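You operate a simulated robot arm through the tools that you are given. There is no shell and no other tool. Be economical: measure what you need, move in short steps, check, and stop when the job is done.

Carry out the task below with a simulated robot arm. There is one attempt and no reset: what you move stays moved.

Task
Feed the tab card's count of tabs into the bin marked spares.
Fine: stand it on the marked spot, open the tab gate, shut it after, and put the bin back in its bay.

The check looks at the end state, three seconds after you hand in, the way a careful person would. Anything else that was tipped, shoved, dropped, spilled or broken makes it a failure.

Robot
A 7-joint arm with a two-finger parallel gripper, fixed in place. Base frame: the origin is at the foot of the arm, x ahead of it, y to its left, z up; the work surface is at about z = 80. Readings come in cm, rad, newtons and seconds.
With the tool pointing down near the work surface it reaches from about 30 to 70 cm from the base axis. Its first joint turns from -1.152 to 1.152 rad. Payload 1.57 kg.
The TCP is the grasp point between the finger pads, 3 cm short of the fingertips. In the tool frame z runs along the fingers and y along their closing line. The gripper opens to 11 cm. The fingers are 2.4 cm wide and 1.2 cm thick; the gripper's body (4.8 by 11.2 cm) begins 7.8 cm behind the TCP.
Orientation is that of the tool frame in the base frame, as [roll, pitch, yaw] about the fixed x, y, z axes, in that order (R = Rz(yaw) Ry(pitch) Rx(roll)). With the fingers straight down and closing along the base's y, the tool's x points along the base's -x, its y along +y and its z along -z.

Tools
- The arm moves only by the tool jog_arm. Its argument "deltas" is a list of rows, each an object of numbers (a shift or turn left out is 0, a gripper value left out holds the last): "x", "y", "z": the shift along the tool's x, y, z in cm; "rx", "ry", "rz": the turn, a rotation vector about the tool's x, y, z in rad; "grip": the gripper command, from -1 (fully open) to 1 (shut), values between in proportion. In form: [{"x": .., "y": .., "z": .., "rx": .., "ry": .., "rz": .., "grip": ..}, ...]. A call has 1 to 12 rows; each row is the pose to reach, as a shift and turn from the pose commanded when the call began, along the tool's axes at that moment. A row lasts 0.2 s, in which the tool goes at most 5 cm and 0.15 rad; a call with a longer step from one row to the next is refused whole, and so is a gripper value outside its range. Where a pose cannot be reached the arm comes as near as it can. A force on the tool above 60 N (or 10 N above the force at the start of the call, whichever is more), or a blocked arm, ends the call early, and 0.2 s more pass. The fingers move at their own pace (about 10.8 cm/s each) and stop on an object; they squeeze with about 37 N. The grip force told is the motor's: it shows also when the fingers shut on nothing. Time passes only in rows, and 0.2 s behind the last, so rows that repeat a pose let the fingers close. The reply holds the time, the measured pose of the TCP, the force on the tool along the base axes, the opening and the grip force, in the units named above and with some noise, and new pictures: "pictures" is both (left out), scene, wrist or none.
- Cameras (640 x 400 px; columns grow to the right, rows downward): "scene" is fixed at [14.82, -37.77, 140.72]; the picture's right is [0.90, -0.44, 0.00], its down [-0.23, -0.48, -0.85] and it looks along [0.37, 0.76, -0.53] (base axes); focal length 259 px, centre (320, 200). "wrist" rides on the gripper at [7, 1.6, -14.1] in the tool frame; the picture's right is [-0.23, 0.97, 0.00], its down [-0.86, -0.20, -0.48] and it looks along [-0.47, -0.11, 0.88] (tool axes); focal length 222 px, centre (320, 200). There is no depth. A picture from a camera that has moved, and an enlarged one, comes with that camera's place and axes in the base frame and with its lens.
- close_up(camera, box): a new picture of the part [left, top, right, bottom] of that camera's present view, enlarged. The clock stands still meanwhile.
- sign_off(): hands the job in; it is judged then, once.

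Go step by step. Nothing tells you positions but the pictures and the camera data: compare them with the known pose of the tool, close in by small moves and look again before you grip or let go. The budget is 120 turns and 200 pictures, counting those below and the enlarged ones. Unless the task says otherwise, let go and move clear before handing in, and close with one line.

The tools are called after ">>>" as a command line: name --argument value ..., lists and objects as JSON in quotes. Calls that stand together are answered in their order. jog_arm: Moves the arm, as the interface text tells. Its arguments: {"type":"object","properties":{"deltas":{"type":"array","items":{"type":"object","properties":{"x":{"type":"number"},"y":{"type":"number"},"z":{"type":"number"},"rx":{"type":"number"},"ry":{"type":"number"},"rz":{"type":"number"},"grip":{"type":"number"}}}},"pictures":{"type":"string","enum":["both","scene","wrist","none"]}},"required":["deltas"]} The other tools are called the same way: close_up (camera, box) takes an enlarged picture of a part of a camera's view; sign_off () hands the job in.

At the start:

```text
t: 0.0
eef_pos: [33.75, 18.68, 130.72]
ee_rot: [3.139, 0.0, -3.141]
contact_force: [0.4, -0.6, 0.2]
gripper_width: 11.0
grasp_force: 0.0
```

scene: 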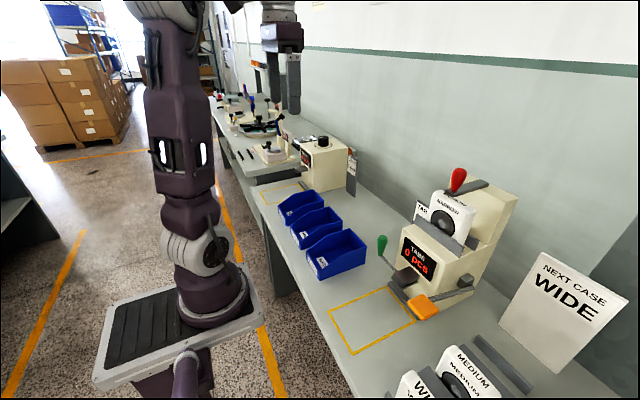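
wrist: 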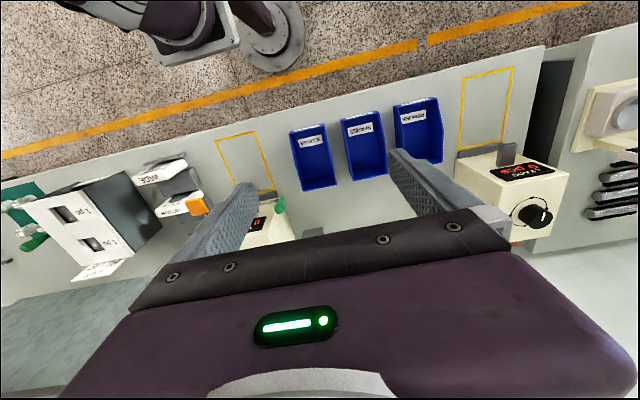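

I see three blue bins, a tab machine with levers and a card, a "NEXT CASE WIDE" sign, and marked spots outlined in yellow. I'll zoom in to read the labels.

>>> close_up --camera "scene" --box '[370, 160, 530, 330]'

>>> close_up --camera "scene" --box '[380, 320, 560, 400]'

>>> close_up --camera "scene" --box '[250, 130, 380, 290]'

>>> close_up --camera "wrist" --box '[270, 80, 590, 260]'

>>> close_up --camera "wrist" --box '[0, 120, 300, 290]'

```text
2.35 times, centred on (450, 245) of scene
camera zoom: at [14.82, -37.77, 140.72], right [0.9, -0.44, 0.0], down [-0.23, -0.48, -0.85], along [0.37, 0.76, -0.53], focal length 610 px, centre (14, 94)
```

zoom: 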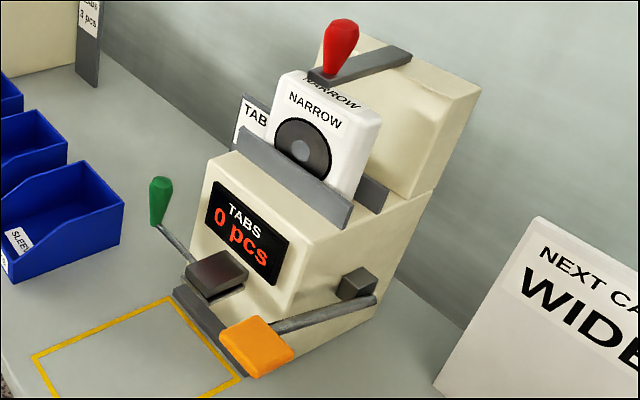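

```text
3.56 times, centred on (470, 360) of scene
camera zoom: at [14.82, -37.77, 140.72], right [0.9, -0.44, 0.0], down [-0.23, -0.48, -0.85], along [0.37, 0.76, -0.53], focal length 922 px, centre (-213, -369)
```

zoom: 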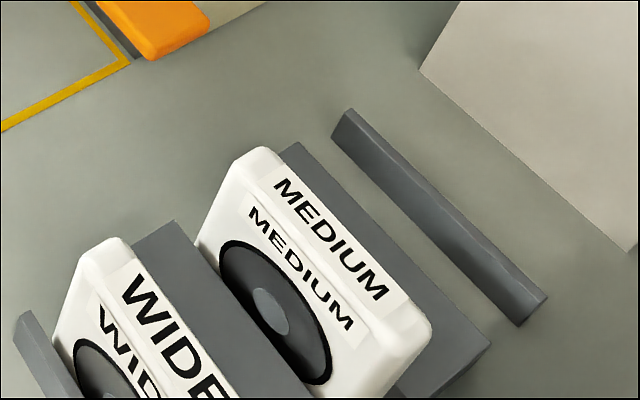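

```text
2.50 times, centred on (315, 210) of scene
camera zoom: at [14.82, -37.77, 140.72], right [0.9, -0.44, 0.0], down [-0.23, -0.48, -0.85], along [0.37, 0.76, -0.53], focal length 648 px, centre (332, 175)
```

zoom: 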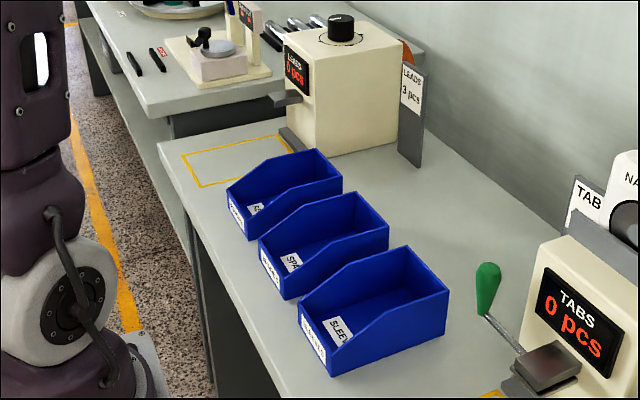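

```text
2.00 times, centred on (430, 170) of wrist
camera zoom: at [26.69, 20.2, 144.85], right [0.23, 0.97, 0.0], down [0.86, -0.2, 0.48], along [0.47, -0.11, -0.88], focal length 444 px, centre (100, 260)
```

zoom: 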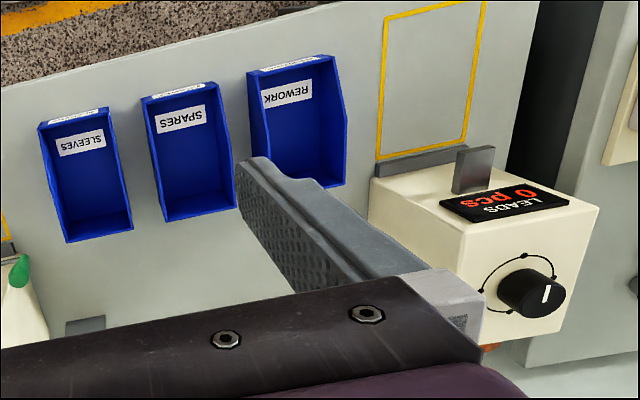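

```text
2.13 times, centred on (150, 205) of wrist
camera zoom: at [26.69, 20.2, 144.85], right [0.23, 0.97, 0.0], down [0.86, -0.2, 0.48], along [0.47, -0.11, -0.88], focal length 474 px, centre (683, 189)
```

zoom: 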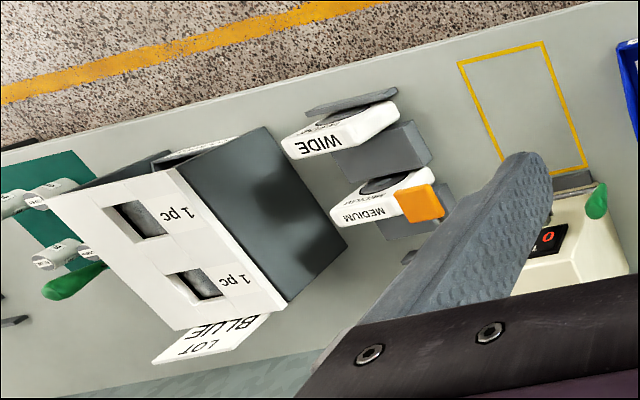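

The spares bin is the middle one, at about (45, 28). The marked spot in front of the tab machine is at about (44, -7). The tab card is partly hidden behind the NARROW cassette, so I'll move the wrist camera over to look at the machine.

>>> jog_arm --deltas '[{"y": -5, "grip": -1}, {"y": -10}, {"y": -15, "z": 2}, {"y": -20, "z": 5}, {"y": -22, "z": 8}, {"y": -22, "z": 8}]' --pictures "both"

```text
refused: row 3 steps farther than a row can; nothing moved
```

>>> jog_arm --deltas '[{"y": -4.5, "z": 1, "grip": -1}, {"y": -9, "z": 2}, {"y": -13, "z": 4}, {"y": -17, "z": 6}, {"y": -21, "z": 8}, {"y": -21, "z": 8}]' --pictures "both"

```text
t: 1.4
eef_pos: [33.7, -2.38, 122.64]
ee_rot: [3.14, -0.001, -3.142]
contact_force: [0.8, 0.6, -0.3]
gripper_width: 11.0
grasp_force: 0.1
camera wrist: at [26.75, -0.82, 136.76], right [0.23, 0.97, 0.0], down [0.86, -0.2, 0.48], along [0.47, -0.11, -0.88], focal length 222 px, centre (320, 200)
```

scene: 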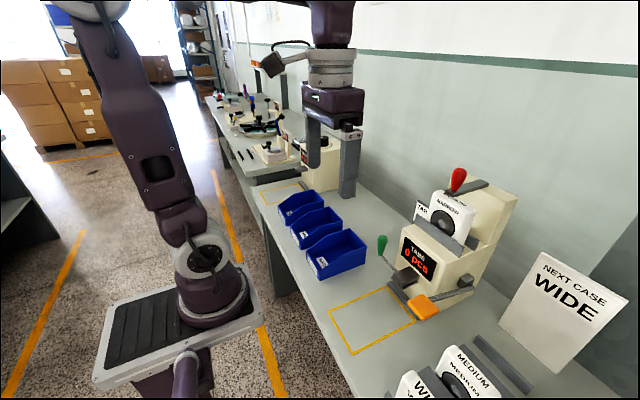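
wrist: 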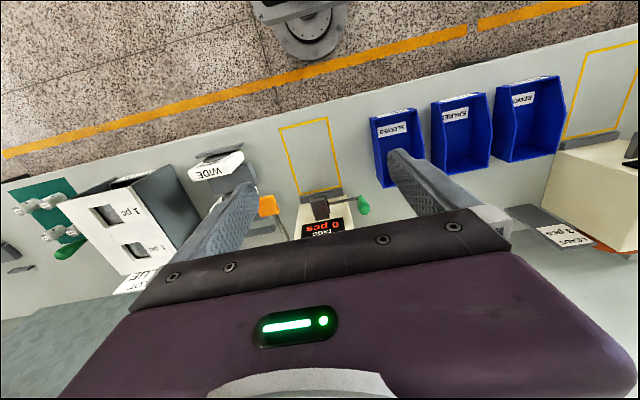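

The gripper body hides the machine. I'll tilt the tool forward so the wrist camera looks horizontally at the front and at the card.

>>> jog_arm --deltas '[{"x": -1, "y": 2, "z": 1, "ry": -0.14}, {"x": -2, "y": 4, "z": 2, "ry": -0.28}, {"x": -3, "y": 6, "z": 3, "ry": -0.42}, {"x": -4, "y": 8, "z": 4, "ry": -0.56}, {"x": -4, "y": 8, "z": 5, "ry": -0.7}, {"x": -4, "y": 8, "z": 5, "ry": -0.7}]' --pictures "wrist"

```text
t: 2.8
eef_pos: [37.72, 5.65, 117.78]
ee_rot: [3.141, 0.699, 3.14]
contact_force: [-0.4, -0.4, -0.6]
gripper_width: 11.01
grasp_force: 0.1
camera wrist: at [23.31, 7.31, 124.08], right [0.17, 0.97, 0.15], down [0.34, -0.2, 0.92], along [0.92, -0.11, -0.37], focal length 222 px, centre (320, 200)
```

wrist: 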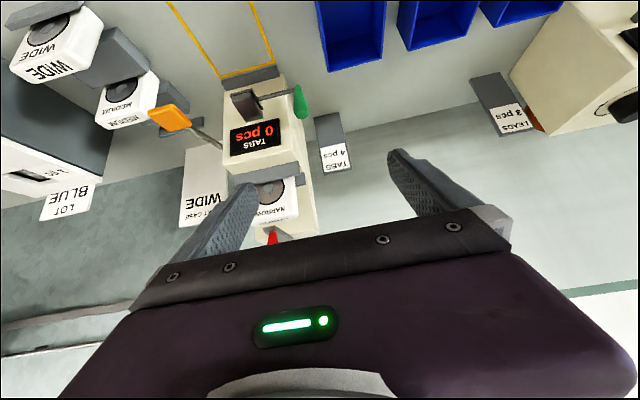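

>>> close_up --camera "wrist" --box '[140, 50, 360, 250]'

>>> close_up --camera "wrist" --box '[310, 110, 370, 180]'

>>> close_up --camera "wrist" --box '[0, 0, 220, 240]'

```text
2.00 times, centred on (250, 150) of wrist
camera zoom: at [23.31, 7.31, 124.08], right [0.17, 0.97, 0.15], down [0.34, -0.2, 0.92], along [0.92, -0.11, -0.37], focal length 444 px, centre (460, 300)
```

zoom: 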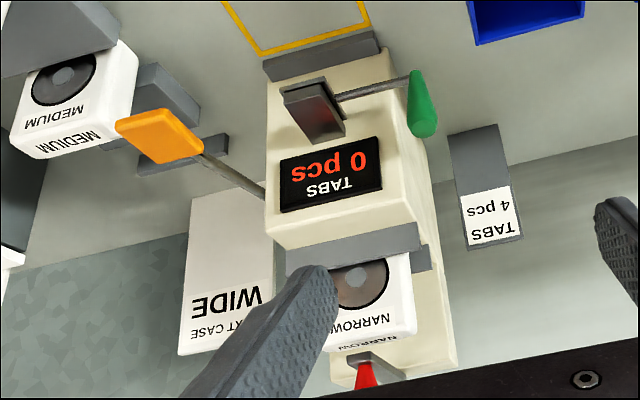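

```text
5.71 times, centred on (340, 145) of wrist
camera zoom: at [23.31, 7.31, 124.08], right [0.17, 0.97, 0.15], down [0.34, -0.2, 0.92], along [0.92, -0.11, -0.37], focal length 1269 px, centre (206, 514)
```

zoom: 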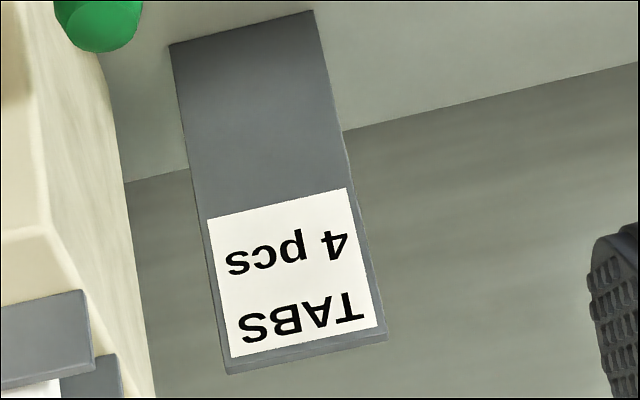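

```text
1.67 times, centred on (110, 120) of wrist
camera zoom: at [23.31, 7.31, 124.08], right [0.17, 0.97, 0.15], down [0.34, -0.2, 0.92], along [0.92, -0.11, -0.37], focal length 370 px, centre (670, 333)
```

zoom: 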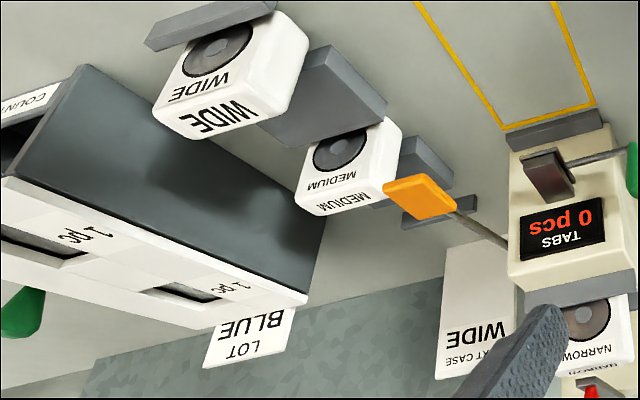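

The tab card reads 4 pcs. The green lever on the spout looks like the gate. I'll go back to vertical and hover above the spares bin.

>>> jog_arm --deltas '[{"y": 4, "ry": 0.14}, {"y": 8, "ry": 0.28}, {"y": 12, "ry": 0.42}, {"y": 16, "ry": 0.56}, {"y": 20, "ry": 0.7}, {"y": 22.5, "ry": 0.7}, {"y": 22.5, "ry": 0.7}]' --pictures "none"

>>> jog_arm --deltas '[{"x": -3, "z": 3}, {"x": -5, "z": 7}, {"x": -5, "z": 11.5}, {"x": -5, "z": 15}, {"x": -5, "z": 15}]' --pictures "both"

```text
t: 4.4
eef_pos: [37.68, 28.36, 117.61]
ee_rot: [-3.141, -0.002, 3.139]
contact_force: [0.6, 0.6, -0.5]
gripper_width: 11.0
grasp_force: 0.1
```

```text
t: 5.6
eef_pos: [42.7, 27.98, 102.92]
ee_rot: [3.141, 0.001, 3.142]
contact_force: [-0.5, -1.1, -0.4]
gripper_width: 11.0
grasp_force: 0.0
camera wrist: at [35.69, 29.54, 117.04], right [0.23, 0.97, 0.0], down [0.86, -0.2, 0.48], along [0.47, -0.11, -0.88], focal length 222 px, centre (320, 200)
```

scene: 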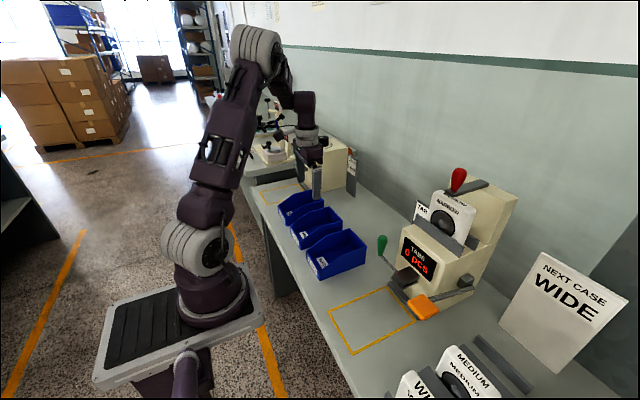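
wrist: 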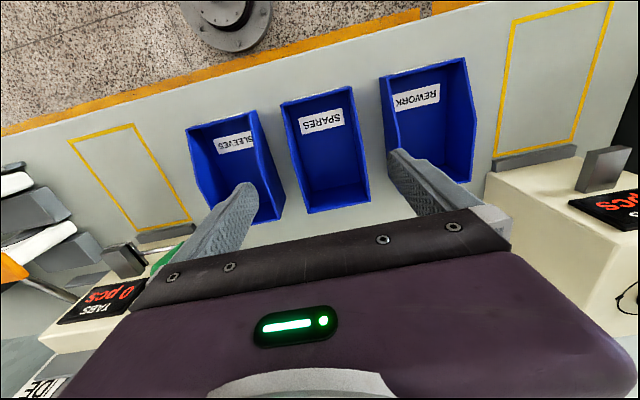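

Now I'll measure the bin in detail from here.

>>> close_up --camera "wrist" --box '[260, 70, 400, 230]'

>>> close_up --camera "scene" --box '[270, 180, 380, 290]'

```text
2.50 times, centred on (330, 150) of wrist
camera zoom: at [35.69, 29.54, 117.04], right [0.23, 0.97, 0.0], down [0.86, -0.2, 0.48], along [0.47, -0.11, -0.88], focal length 555 px, centre (295, 325)
```

zoom: 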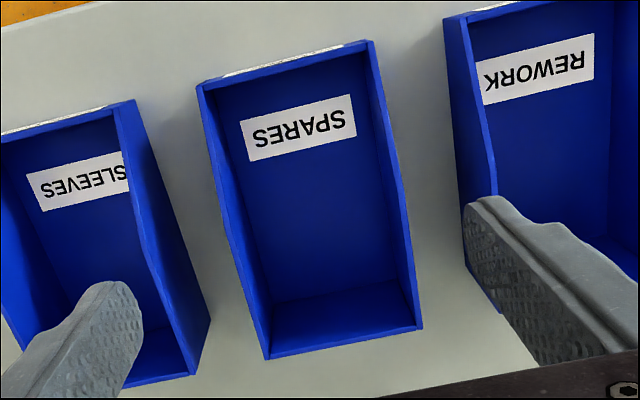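

```text
3.64 times, centred on (325, 235) of scene
camera zoom: at [14.82, -37.77, 140.72], right [0.9, -0.44, 0.0], down [-0.23, -0.48, -0.85], along [0.37, 0.76, -0.53], focal length 943 px, centre (302, 73)
```

zoom: 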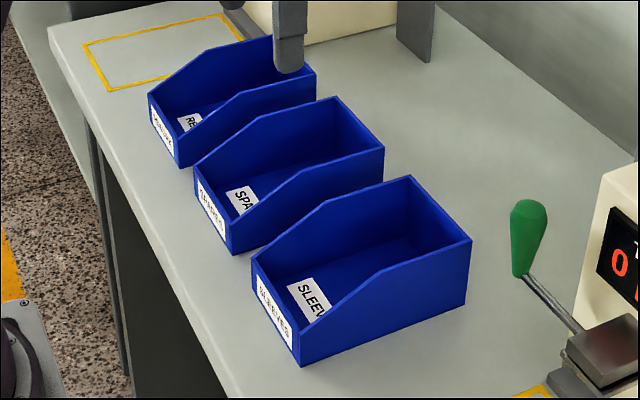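

The spares bin spans about x 37.5–53.5 and y 23.6–33.3, and its rim is at z≈87. It is 9.7 wide, so the open gripper can straddle it. I'll come down to just above the rim and check alignment.

>>> jog_arm --deltas '[{"x": -2, "y": 0.5, "z": 4}, {"x": -4, "y": 0.5, "z": 7}, {"x": -4.1, "y": 0.5, "z": 10}, {"x": -4.1, "y": 0.5, "z": 10}]' --pictures "wrist"

>>> close_up --camera "scene" --box '[260, 140, 380, 290]'

```text
t: 6.6
eef_pos: [46.69, 28.44, 92.96]
ee_rot: [3.139, 0.001, 3.141]
contact_force: [-1.0, 0.0, -0.5]
gripper_width: 10.98
grasp_force: 0.1
camera wrist: at [39.68, 30.1, 107.12], right [0.23, 0.97, 0.0], down [0.86, -0.2, 0.48], along [0.47, -0.11, -0.88], focal length 222 px, centre (320, 200)
```

wrist: 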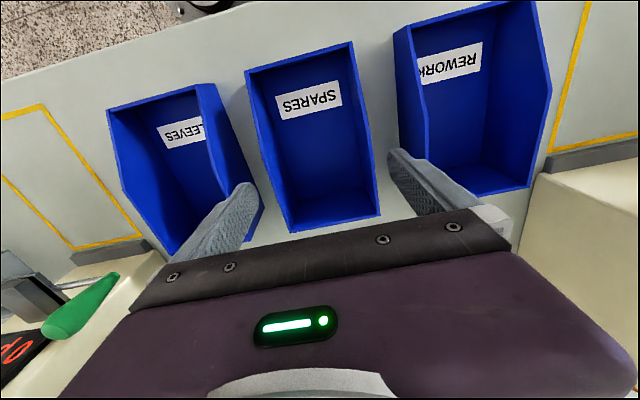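

```text
2.67 times, centred on (320, 215) of scene
camera zoom: at [14.82, -37.77, 140.72], right [0.9, -0.44, 0.0], down [-0.23, -0.48, -0.85], along [0.37, 0.76, -0.53], focal length 691 px, centre (320, 160)
```

zoom: 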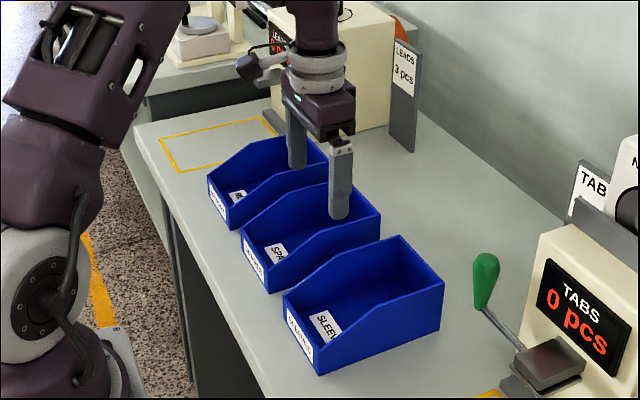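

The bin centre in y comes out at about 28.45, which matches the tool. I'll descend straight down around the walls in small steps.

>>> jog_arm --deltas '[{"z": 2}, {"z": 4}, {"z": 5}, {"z": 5}]' --pictures "wrist"

>>> close_up --camera "scene" --box '[280, 160, 360, 260]'

```text
t: 7.6
eef_pos: [46.76, 28.62, 87.74]
ee_rot: [3.14, -0.001, 3.141]
contact_force: [0.2, 0.6, 0.2]
gripper_width: 11.0
grasp_force: 0.1
camera wrist: at [39.82, 30.28, 101.87], right [0.23, 0.97, 0.0], down [0.86, -0.2, 0.48], along [0.47, -0.11, -0.88], focal length 222 px, centre (320, 200)
```

wrist: 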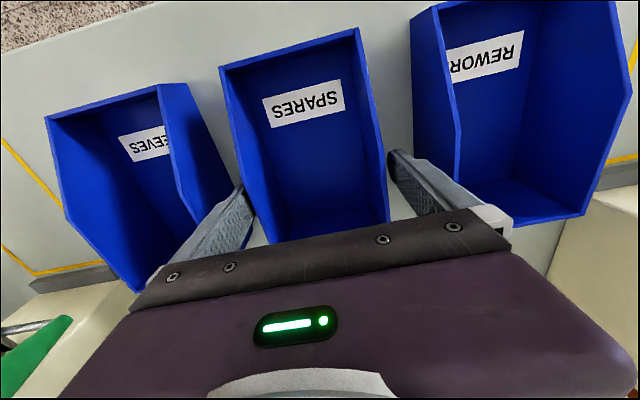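

```text
4.00 times, centred on (320, 210) of scene
camera zoom: at [14.82, -37.77, 140.72], right [0.9, -0.44, 0.0], down [-0.23, -0.48, -0.85], along [0.37, 0.76, -0.53], focal length 1037 px, centre (320, 160)
```

zoom: 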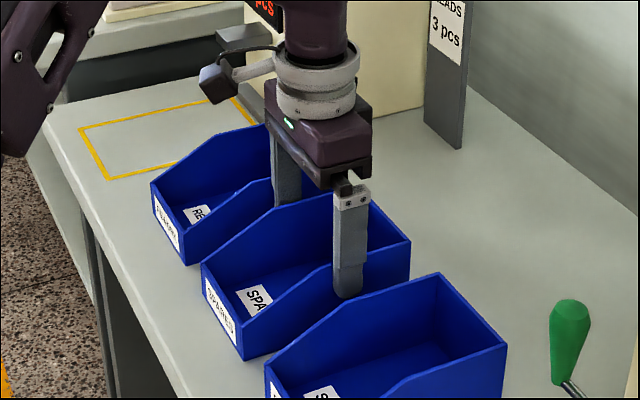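

Both fingers are outside the walls and below the rim with no contact. I'll go down 3 cm more and close.

>>> jog_arm --deltas '[{"z": 1.5}, {"z": 2.8}, {"z": 2.8, "grip": 0}, {"z": 2.8, "grip": 1}, {"z": 2.8}, {"z": 2.8}]' --pictures "both"

```text
t: 9.0
eef_pos: [46.73, 28.63, 84.84]
ee_rot: [-3.141, 0.001, -3.14]
contact_force: [-0.9, -2.7, 6.5]
gripper_width: 9.92
grasp_force: 37.4
camera wrist: at [39.87, 30.24, 99.03], right [0.23, 0.97, 0.0], down [0.86, -0.2, 0.48], along [0.47, -0.11, -0.88], focal length 222 px, centre (320, 200)
```

scene: 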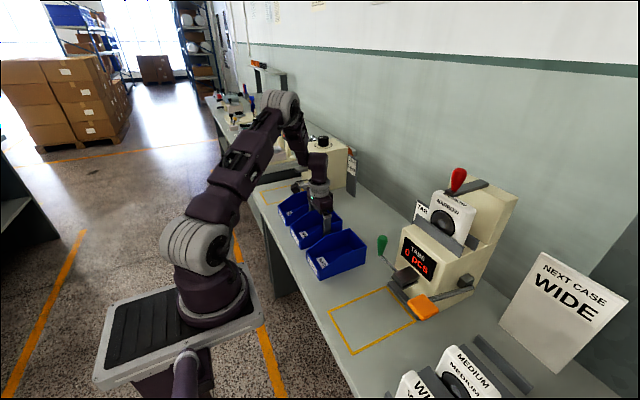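
wrist: 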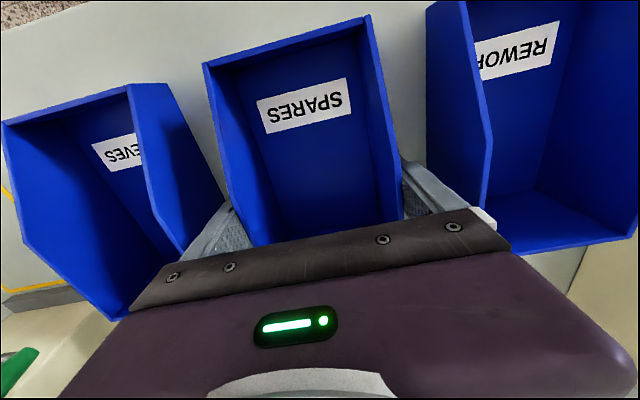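

The bin is gripped at 9.92. The bay reference pose is TCP (46.73, 28.63, 84.84). I'll lift it above the neighbours.

>>> jog_arm --deltas '[{"z": -1.5}, {"z": -4}, {"z": -8}, {"z": -12}, {"z": -14}, {"z": -14}]' --pictures "both"

```text
t: 10.4
eef_pos: [46.78, 28.65, 98.98]
ee_rot: [-3.141, 0.0, -3.141]
contact_force: [-0.1, -0.6, -1.5]
gripper_width: 9.95
grasp_force: 37.0
camera wrist: at [39.83, 30.29, 113.08], right [0.23, 0.97, 0.0], down [0.86, -0.2, 0.48], along [0.47, -0.11, -0.88], focal length 222 px, centre (320, 200)
```

scene: 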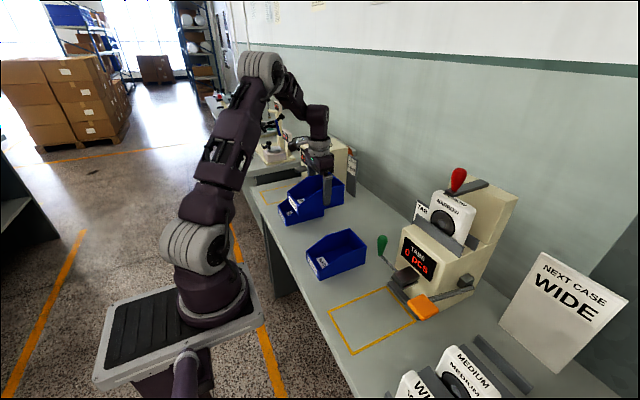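
wrist: 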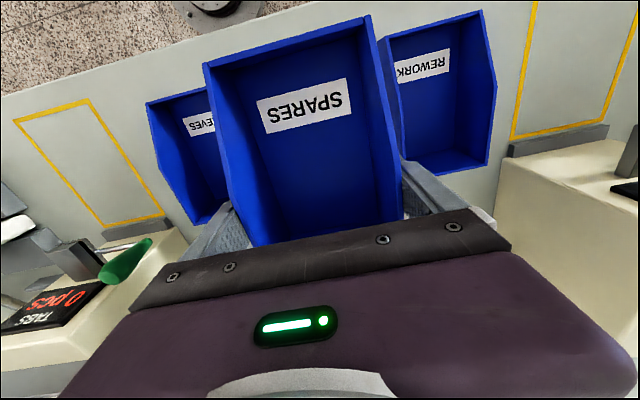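

The lift is clean. I'll carry it back a little from the machine and across to y = -7, still high.

>>> jog_arm --deltas '[{"x": 2, "y": -3}, {"x": 4, "y": -7}, {"x": 6, "y": -11}, {"x": 7.5, "y": -15}, {"x": 7.5, "y": -19}, {"x": 7.5, "y": -23}, {"x": 7.5, "y": -27}, {"x": 7.5, "y": -31}, {"x": 7.5, "y": -34}, {"x": 7.5, "y": -35.7}, {"x": 7.5, "y": -35.7}]' --pictures "both"

>>> close_up --camera "scene" --box '[310, 180, 490, 360]'

```text
t: 12.8
eef_pos: [39.19, -7.15, 98.99]
ee_rot: [3.141, -0.001, 3.139]
contact_force: [0.7, 0.2, -1.4]
gripper_width: 9.95
grasp_force: 36.2
camera wrist: at [32.18, -5.58, 113.16], right [0.23, 0.97, 0.0], down [0.86, -0.2, 0.48], along [0.47, -0.11, -0.88], focal length 222 px, centre (320, 200)
```

scene: 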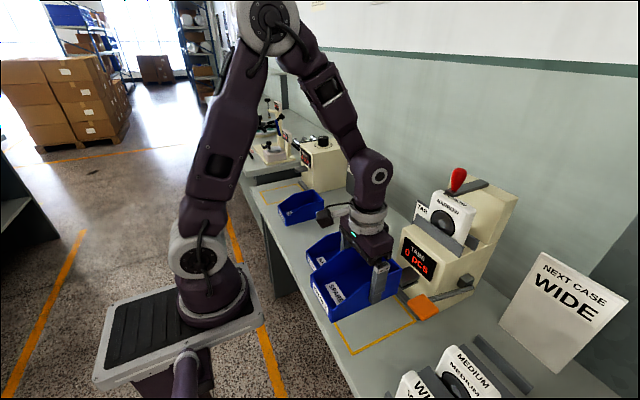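
wrist: 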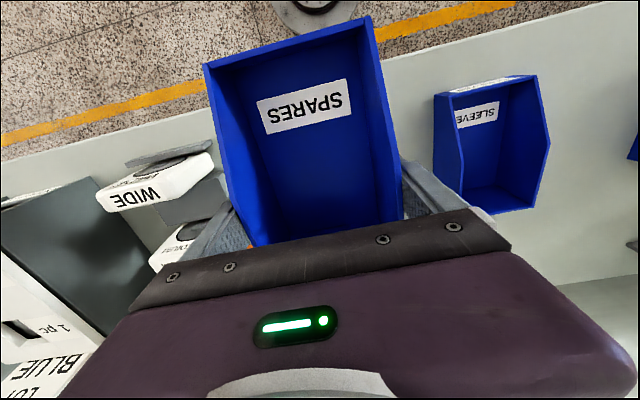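

```text
2.22 times, centred on (400, 270) of scene
camera zoom: at [14.82, -37.77, 140.72], right [0.9, -0.44, 0.0], down [-0.23, -0.48, -0.85], along [0.37, 0.76, -0.53], focal length 576 px, centre (142, 44)
```

zoom: 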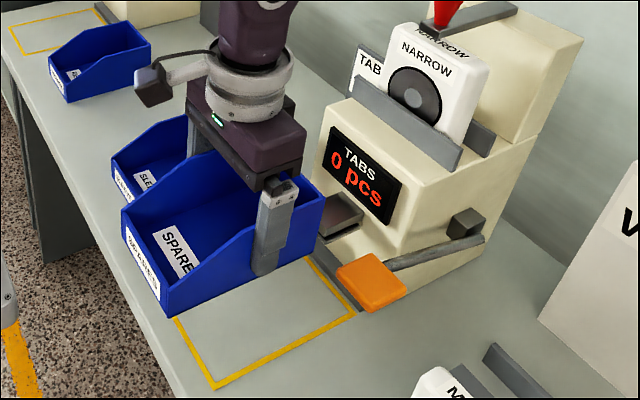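

The bin is held level. The spot centre is about (44.5, -7.2), so I need TCP x≈45.7. I'll lower it here, in front of the spout, then slide it forward just above the table.

>>> jog_arm --deltas '[{"z": 4}, {"z": 8}, {"z": 12}, {"z": 13.5}, {"z": 13.5}]' --pictures "wrist"

>>> close_up --camera "scene" --box '[310, 220, 470, 360]'

```text
t: 14.0
eef_pos: [39.19, -7.15, 85.36]
ee_rot: [3.14, -0.001, 3.141]
contact_force: [0.3, -0.3, -1.4]
gripper_width: 9.95
grasp_force: 37.4
camera wrist: at [32.14, -5.55, 99.49], right [0.23, 0.97, 0.0], down [0.86, -0.2, 0.48], along [0.47, -0.11, -0.88], focal length 222 px, centre (320, 200)
```

wrist: 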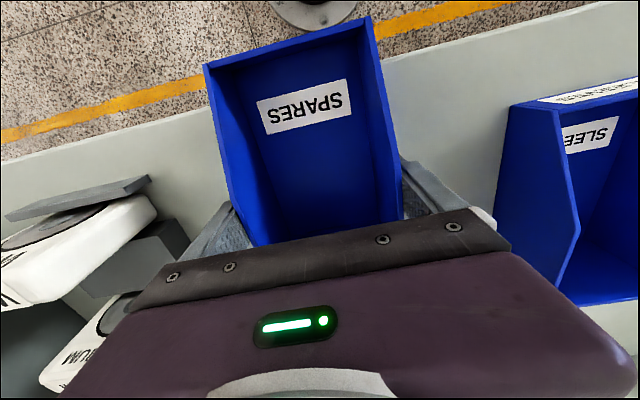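

```text
2.86 times, centred on (390, 290) of scene
camera zoom: at [14.82, -37.77, 140.72], right [0.9, -0.44, 0.0], down [-0.23, -0.48, -0.85], along [0.37, 0.76, -0.53], focal length 741 px, centre (120, -57)
```

zoom: 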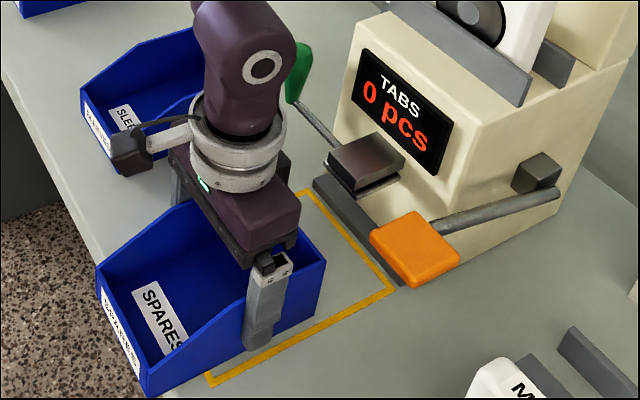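

The bin is low and lined up in front of the spot. I'll slide forward partway and check clearance under the spout.

>>> jog_arm --deltas '[{"x": -2}, {"x": -4}, {"x": -4}]' --pictures "none"

>>> close_up --camera "scene" --box '[330, 230, 450, 340]'

```text
t: 14.8
eef_pos: [43.11, -7.09, 85.37]
ee_rot: [3.141, 0.001, -3.14]
contact_force: [0.3, 0.0, -0.9]
gripper_width: 9.94
grasp_force: 37.2
```

```text
3.64 times, centred on (390, 285) of scene
camera zoom: at [14.82, -37.77, 140.72], right [0.9, -0.44, 0.0], down [-0.23, -0.48, -0.85], along [0.37, 0.76, -0.53], focal length 943 px, centre (66, -109)
```

zoom: 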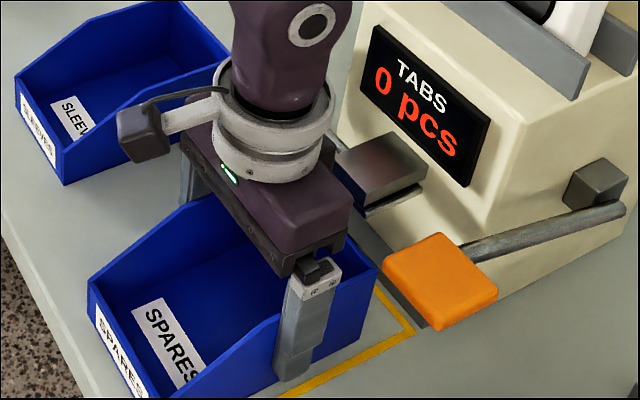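

Clearance looks close, so I'll go down to a hair above the table and advance a bit more.

>>> jog_arm --deltas '[{"z": 0.35}, {"x": -0.8, "z": 0.35}, {"x": -1.5, "z": 0.35}, {"x": -1.5, "z": 0.35}]' --pictures "wrist"

>>> close_up --camera "scene" --box '[360, 240, 440, 320]'

```text
t: 15.8
eef_pos: [44.61, -7.06, 85.01]
ee_rot: [3.141, -0.001, 3.14]
contact_force: [0.2, 0.7, -0.1]
gripper_width: 9.94
grasp_force: 37.3
camera wrist: at [37.64, -5.42, 99.2], right [0.23, 0.97, 0.0], down [0.86, -0.2, 0.48], along [0.47, -0.11, -0.88], focal length 222 px, centre (320, 200)
```

wrist: 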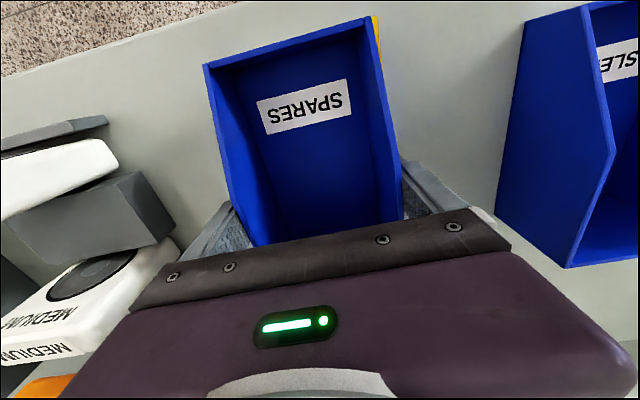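

```text
5.00 times, centred on (400, 280) of scene
camera zoom: at [14.82, -37.77, 140.72], right [0.9, -0.44, 0.0], down [-0.23, -0.48, -0.85], along [0.37, 0.76, -0.53], focal length 1296 px, centre (-80, -200)
```

zoom: 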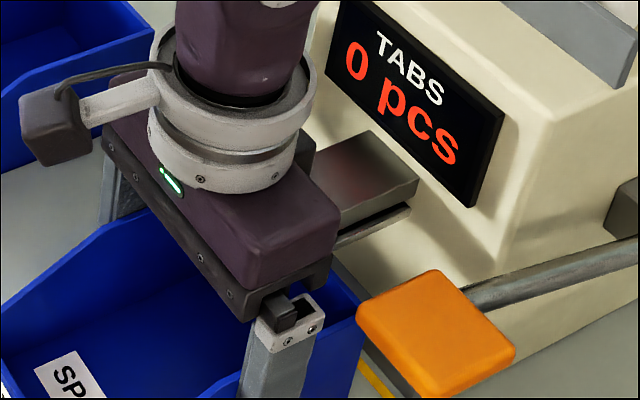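

By my estimate the spout's front edge is at x≈51.5 and its underside at z≈88, with the rim at 87.2. I'll advance slowly the last 1.5 cm.

>>> jog_arm --deltas '[{"x": -0.4}, {"x": -0.8}, {"x": -1.1}, {"x": -1.5}, {"x": -1.5}]' --pictures "wrist"

>>> close_up --camera "scene" --box '[320, 230, 440, 360]'

```text
t: 17.0
eef_pos: [46.2, -7.08, 84.97]
ee_rot: [-3.142, 0.0, 3.141]
contact_force: [0.5, 0.4, -0.8]
gripper_width: 9.93
grasp_force: 36.5
camera wrist: at [39.23, -5.49, 99.21], right [0.23, 0.97, 0.0], down [0.86, -0.2, 0.48], along [0.47, -0.11, -0.88], focal length 222 px, centre (320, 200)
```

wrist: 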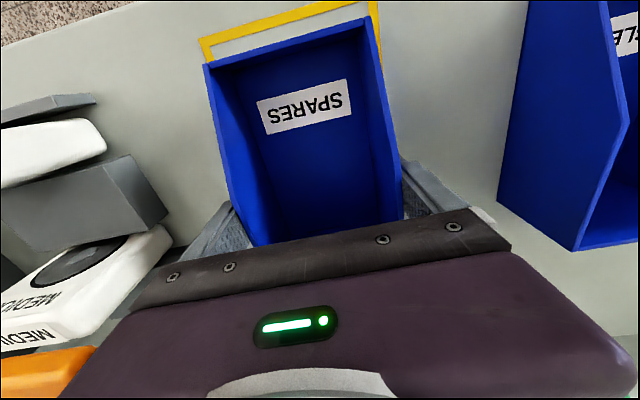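

```text
3.08 times, centred on (380, 295) of scene
camera zoom: at [14.82, -37.77, 140.72], right [0.9, -0.44, 0.0], down [-0.23, -0.48, -0.85], along [0.37, 0.76, -0.53], focal length 798 px, centre (135, -92)
```

zoom: 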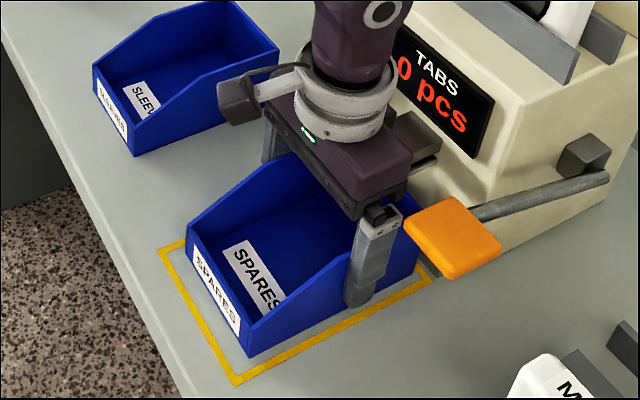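

The bin sits inside the outline. I'll set it down, open just enough to release, rise until the tips clear the rim, then back away from the machine.

>>> jog_arm --deltas '[{"z": 0.15}, {"z": 0.15, "grip": -0.93}, {"z": 0.15}, {"z": 0.15}, {"z": -1.5}, {"z": -3.5}, {"z": -5.5}, {"z": -5.5}]' --pictures "scene"

```text
t: 18.8
eef_pos: [46.25, -6.99, 90.44]
ee_rot: [3.141, 0.001, 3.141]
contact_force: [0.3, 0.1, 0.3]
gripper_width: 10.63
grasp_force: 0.0
```

scene: 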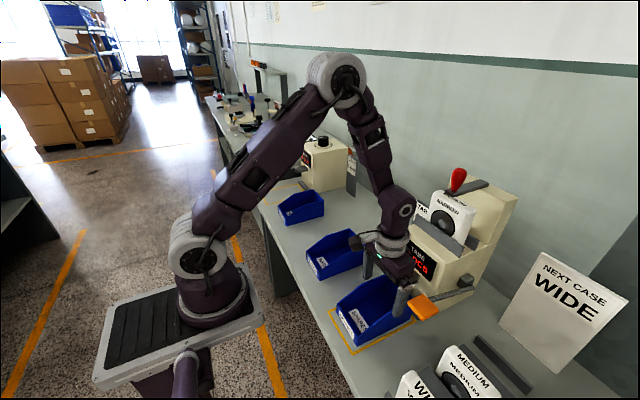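

It is released. I'll retreat backward and up, then tilt to look at the gate lever and spout.

>>> jog_arm --deltas '[{"x": 4, "z": -1}, {"x": 8, "z": -3}, {"x": 9, "z": -7, "ry": -0.12}, {"x": 9, "z": -11, "ry": -0.26}, {"x": 9, "z": -15, "ry": -0.4}, {"x": 9, "z": -17, "ry": -0.54}, {"x": 9, "z": -17, "ry": -0.54}]' --pictures "both"

>>> close_up --camera "scene" --box '[320, 220, 480, 360]'

```text
t: 20.4
eef_pos: [37.42, -7.22, 107.22]
ee_rot: [3.139, 0.541, 3.14]
contact_force: [-0.6, 0.0, 0.4]
gripper_width: 10.62
grasp_force: 0.1
camera wrist: at [24.06, -5.59, 115.85], right [0.2, 0.97, 0.12], down [0.49, -0.2, 0.85], along [0.85, -0.11, -0.51], focal length 222 px, centre (320, 200)
```

scene: 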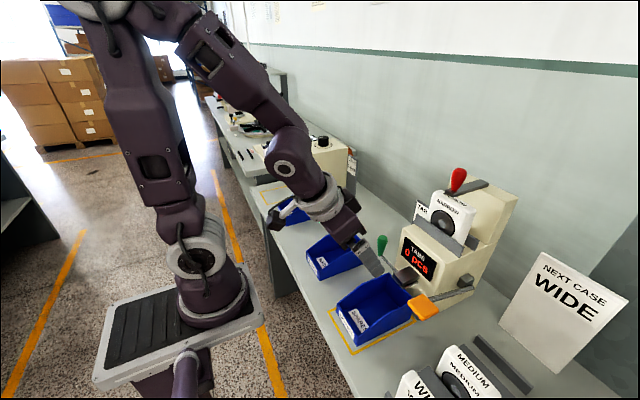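
wrist: 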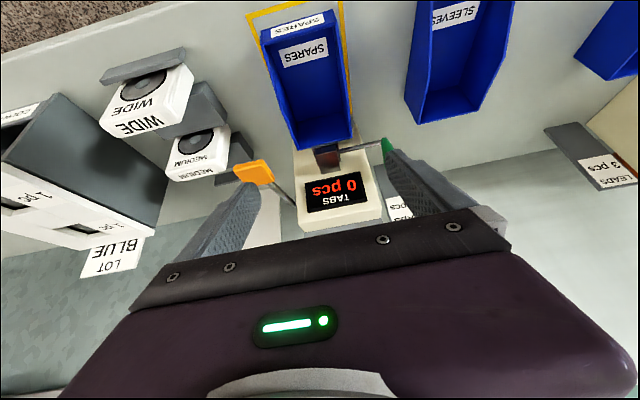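

```text
2.86 times, centred on (400, 290) of scene
camera zoom: at [14.81, -37.77, 140.72], right [0.9, -0.44, 0.0], down [-0.23, -0.48, -0.85], along [0.37, 0.76, -0.53], focal length 741 px, centre (91, -57)
```

zoom: 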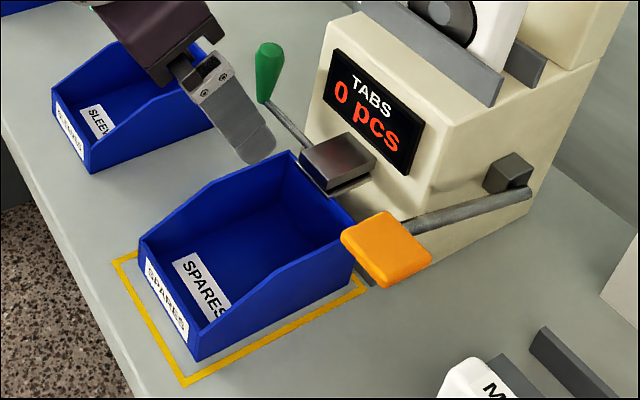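

I'll zoom on the spout and both levers.

>>> close_up --camera "wrist" --box '[225, 100, 425, 240]'

>>> close_up --camera "scene" --box '[370, 230, 480, 320]'

```text
2.86 times, centred on (325, 170) of wrist
camera zoom: at [24.06, -5.59, 115.85], right [0.2, 0.97, 0.12], down [0.49, -0.2, 0.85], along [0.85, -0.11, -0.51], focal length 635 px, centre (306, 286)
```

zoom: 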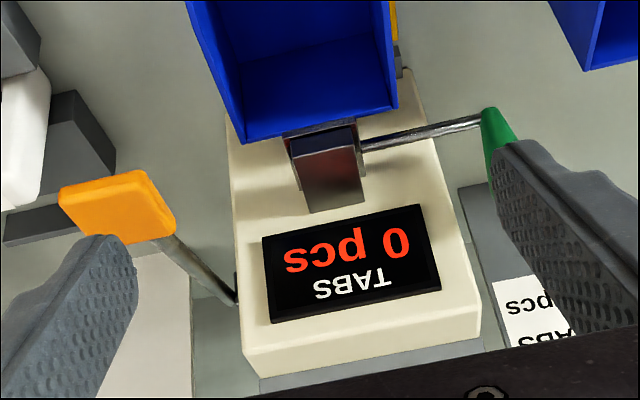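

```text
4.44 times, centred on (425, 275) of scene
camera zoom: at [14.81, -37.77, 140.72], right [0.9, -0.44, 0.0], down [-0.23, -0.48, -0.85], along [0.37, 0.76, -0.53], focal length 1152 px, centre (-147, -133)
```

zoom: 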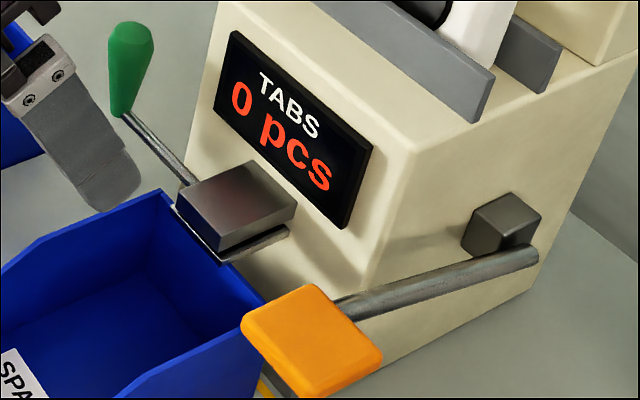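

The bin's back edge is under the chute lip, and the green handle stands at about (53.5, 2.8), z 89–96. I'll go there with the fingers closing along x so I can straddle the handle and move it either way. First I untilt and turn.

>>> jog_arm --deltas '[{"y": 2, "z": -2, "ry": 0.14}, {"y": 4, "z": -4, "ry": 0.28}, {"y": 7, "z": -6, "ry": 0.42}, {"y": 10, "z": -8, "ry": 0.541}, {"y": 10, "z": -8, "ry": 0.541}]' --pictures "none"

>>> jog_arm --deltas '[{"rz": 0.14}, {"rz": 0.28}, {"rz": 0.42}, {"rz": 0.56}, {"rz": 0.7}, {"rz": 0.84}, {"rz": 0.98}, {"rz": 1.12}, {"rz": 1.26}, {"rz": 1.4}, {"rz": 1.54}, {"rz": 1.57}]' --pictures "scene"

```text
t: 21.6
eef_pos: [32.87, 2.89, 114.44]
ee_rot: [-3.141, -0.002, 3.141]
contact_force: [0.0, -0.3, -0.4]
gripper_width: 10.62
grasp_force: 0.1
```

```text
t: 24.2
eef_pos: [33.21, 2.9, 114.33]
ee_rot: [-3.14, -0.001, 1.57]
contact_force: [0.1, 0.2, 0.3]
gripper_width: 10.58
grasp_force: 0.0
```

scene: 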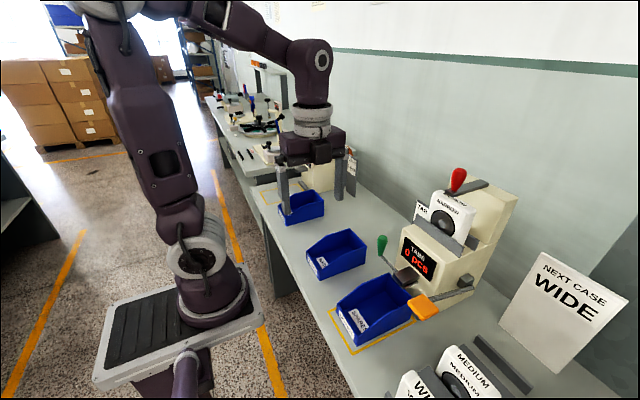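

The tool's y now runs along base +x. I'll move over the handle and look.

>>> jog_arm --deltas '[{"y": 4.5}, {"y": 9}, {"y": 13.5}, {"y": 17, "z": 3}, {"y": 20.3, "z": 6}, {"y": 20.3, "z": 6}]' --pictures "both"

>>> close_up --camera "scene" --box '[330, 170, 480, 310]'

```text
t: 25.6
eef_pos: [53.37, 2.96, 108.4]
ee_rot: [-3.141, -0.002, 1.571]
contact_force: [0.2, 0.6, 0.6]
gripper_width: 10.64
grasp_force: 0.0
camera wrist: at [54.91, 9.9, 122.65], right [0.97, -0.23, 0.0], down [-0.2, -0.86, 0.48], along [-0.11, -0.47, -0.88], focal length 222 px, centre (320, 200)
```

scene: 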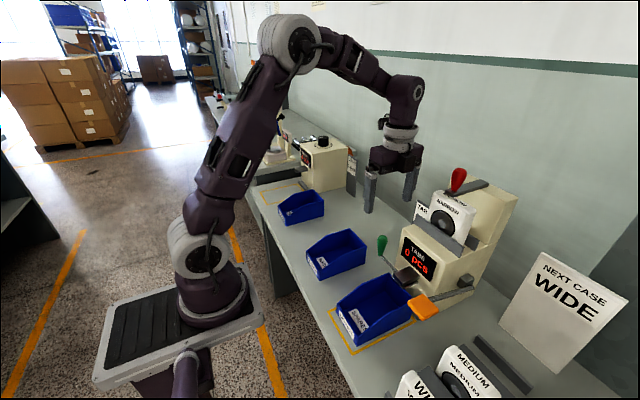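
wrist: 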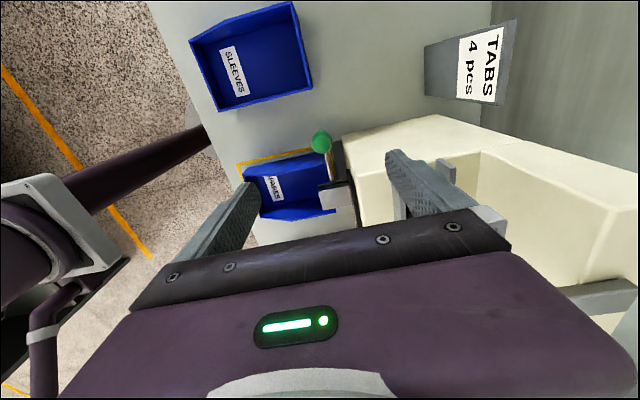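

```text
2.86 times, centred on (405, 240) of scene
camera zoom: at [14.82, -37.77, 140.72], right [0.9, -0.44, 0.0], down [-0.23, -0.48, -0.85], along [0.37, 0.76, -0.53], focal length 741 px, centre (77, 86)
```

zoom: 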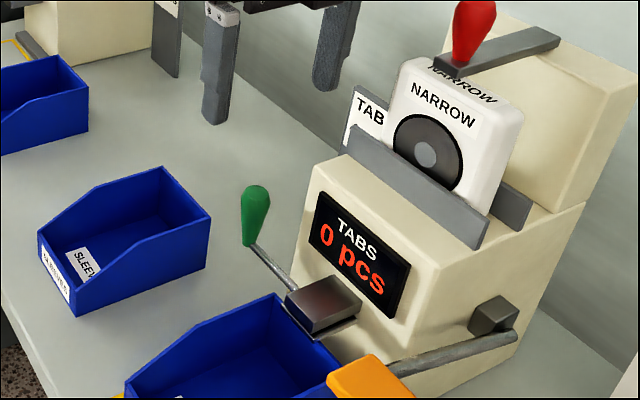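

The handle top is at about (53.5, 3.4). I'll narrow the opening to 5 cm and lower around it.

>>> jog_arm --deltas '[{"x": 0.3, "y": 0.1, "z": 4, "grip": 0.05}, {"x": 0.3, "y": 0.1, "z": 7}, {"x": 0.3, "y": 0.1, "z": 7}]' --pictures "wrist"

>>> close_up --camera "scene" --box '[340, 190, 450, 300]'

```text
t: 26.4
eef_pos: [53.63, 3.35, 101.46]
ee_rot: [-3.139, 0.001, 1.569]
contact_force: [-0.9, 0.7, -0.2]
gripper_width: 5.23
grasp_force: 0.1
camera wrist: at [55.26, 10.27, 115.54], right [0.97, -0.23, 0.0], down [-0.2, -0.86, 0.48], along [-0.11, -0.47, -0.88], focal length 222 px, centre (320, 200)
```

wrist: 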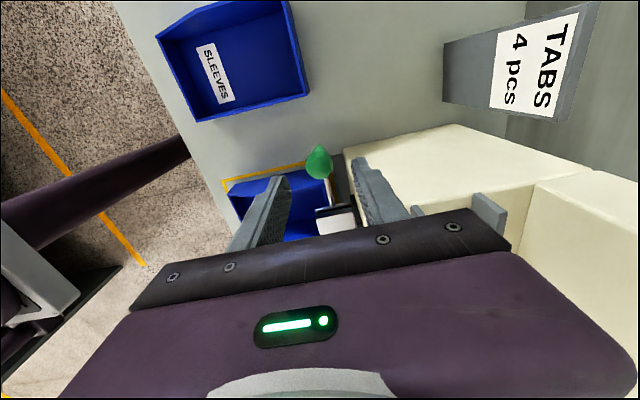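

```text
3.64 times, centred on (395, 245) of scene
camera zoom: at [14.82, -37.77, 140.72], right [0.9, -0.44, 0.0], down [-0.23, -0.48, -0.85], along [0.37, 0.76, -0.53], focal length 943 px, centre (47, 36)
```

zoom: 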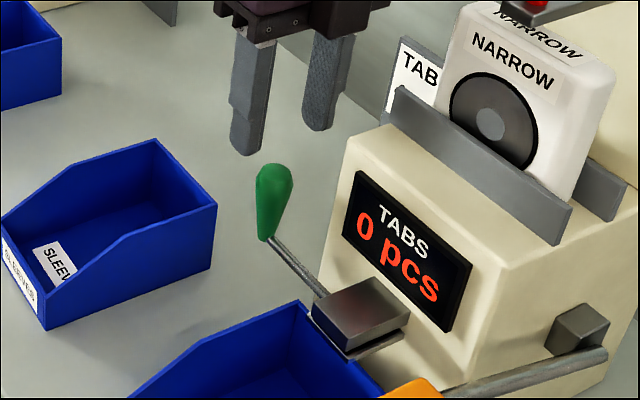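

The handle is centred between the fingers. I'll descend around it.

>>> jog_arm --deltas '[{"z": 3}, {"z": 6}, {"z": 6.8}, {"z": 6.8}]' --pictures "wrist"

>>> close_up --camera "scene" --box '[340, 190, 450, 300]'

```text
t: 27.4
eef_pos: [53.65, 3.29, 94.54]
ee_rot: [-3.14, 0.001, 1.572]
contact_force: [0.0, -0.1, -0.2]
gripper_width: 5.23
grasp_force: 0.0
camera wrist: at [55.23, 10.21, 108.63], right [0.97, -0.23, 0.0], down [-0.2, -0.86, 0.48], along [-0.11, -0.47, -0.88], focal length 222 px, centre (320, 200)
```

wrist: 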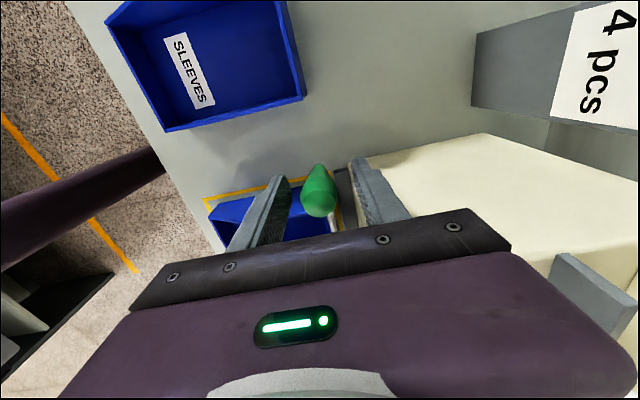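

```text
3.64 times, centred on (395, 245) of scene
camera zoom: at [14.82, -37.77, 140.72], right [0.9, -0.44, 0.0], down [-0.23, -0.48, -0.85], along [0.37, 0.76, -0.53], focal length 943 px, centre (47, 36)
```

zoom: 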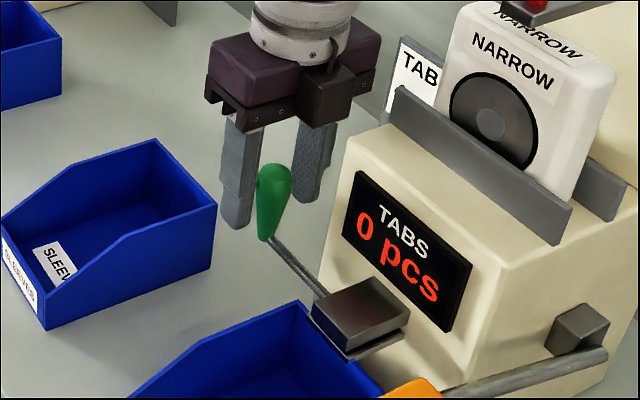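

The handle is straddled. I'll push it gently toward -x (toward the robot) and watch force, lever and display.

>>> jog_arm --deltas '[{"y": -1}, {"y": -1.8}, {"y": -2.5}]' --pictures "none"

>>> close_up --camera "scene" --box '[340, 190, 450, 300]'

```text
t: 28.2
eef_pos: [51.25, 3.28, 94.53]
ee_rot: [3.136, -0.002, 1.569]
contact_force: [22.3, -1.1, -3.6]
gripper_width: 7.14
grasp_force: 11.0
```

```text
3.64 times, centred on (395, 245) of scene
camera zoom: at [14.88, -37.77, 140.71], right [0.9, -0.44, 0.0], down [-0.23, -0.48, -0.85], along [0.37, 0.76, -0.53], focal length 943 px, centre (47, 36)
```

zoom: 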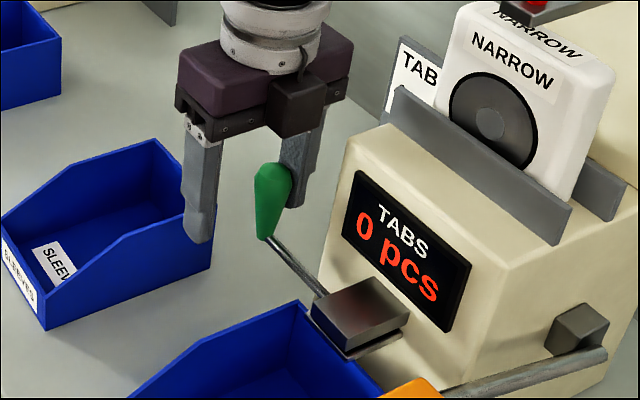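

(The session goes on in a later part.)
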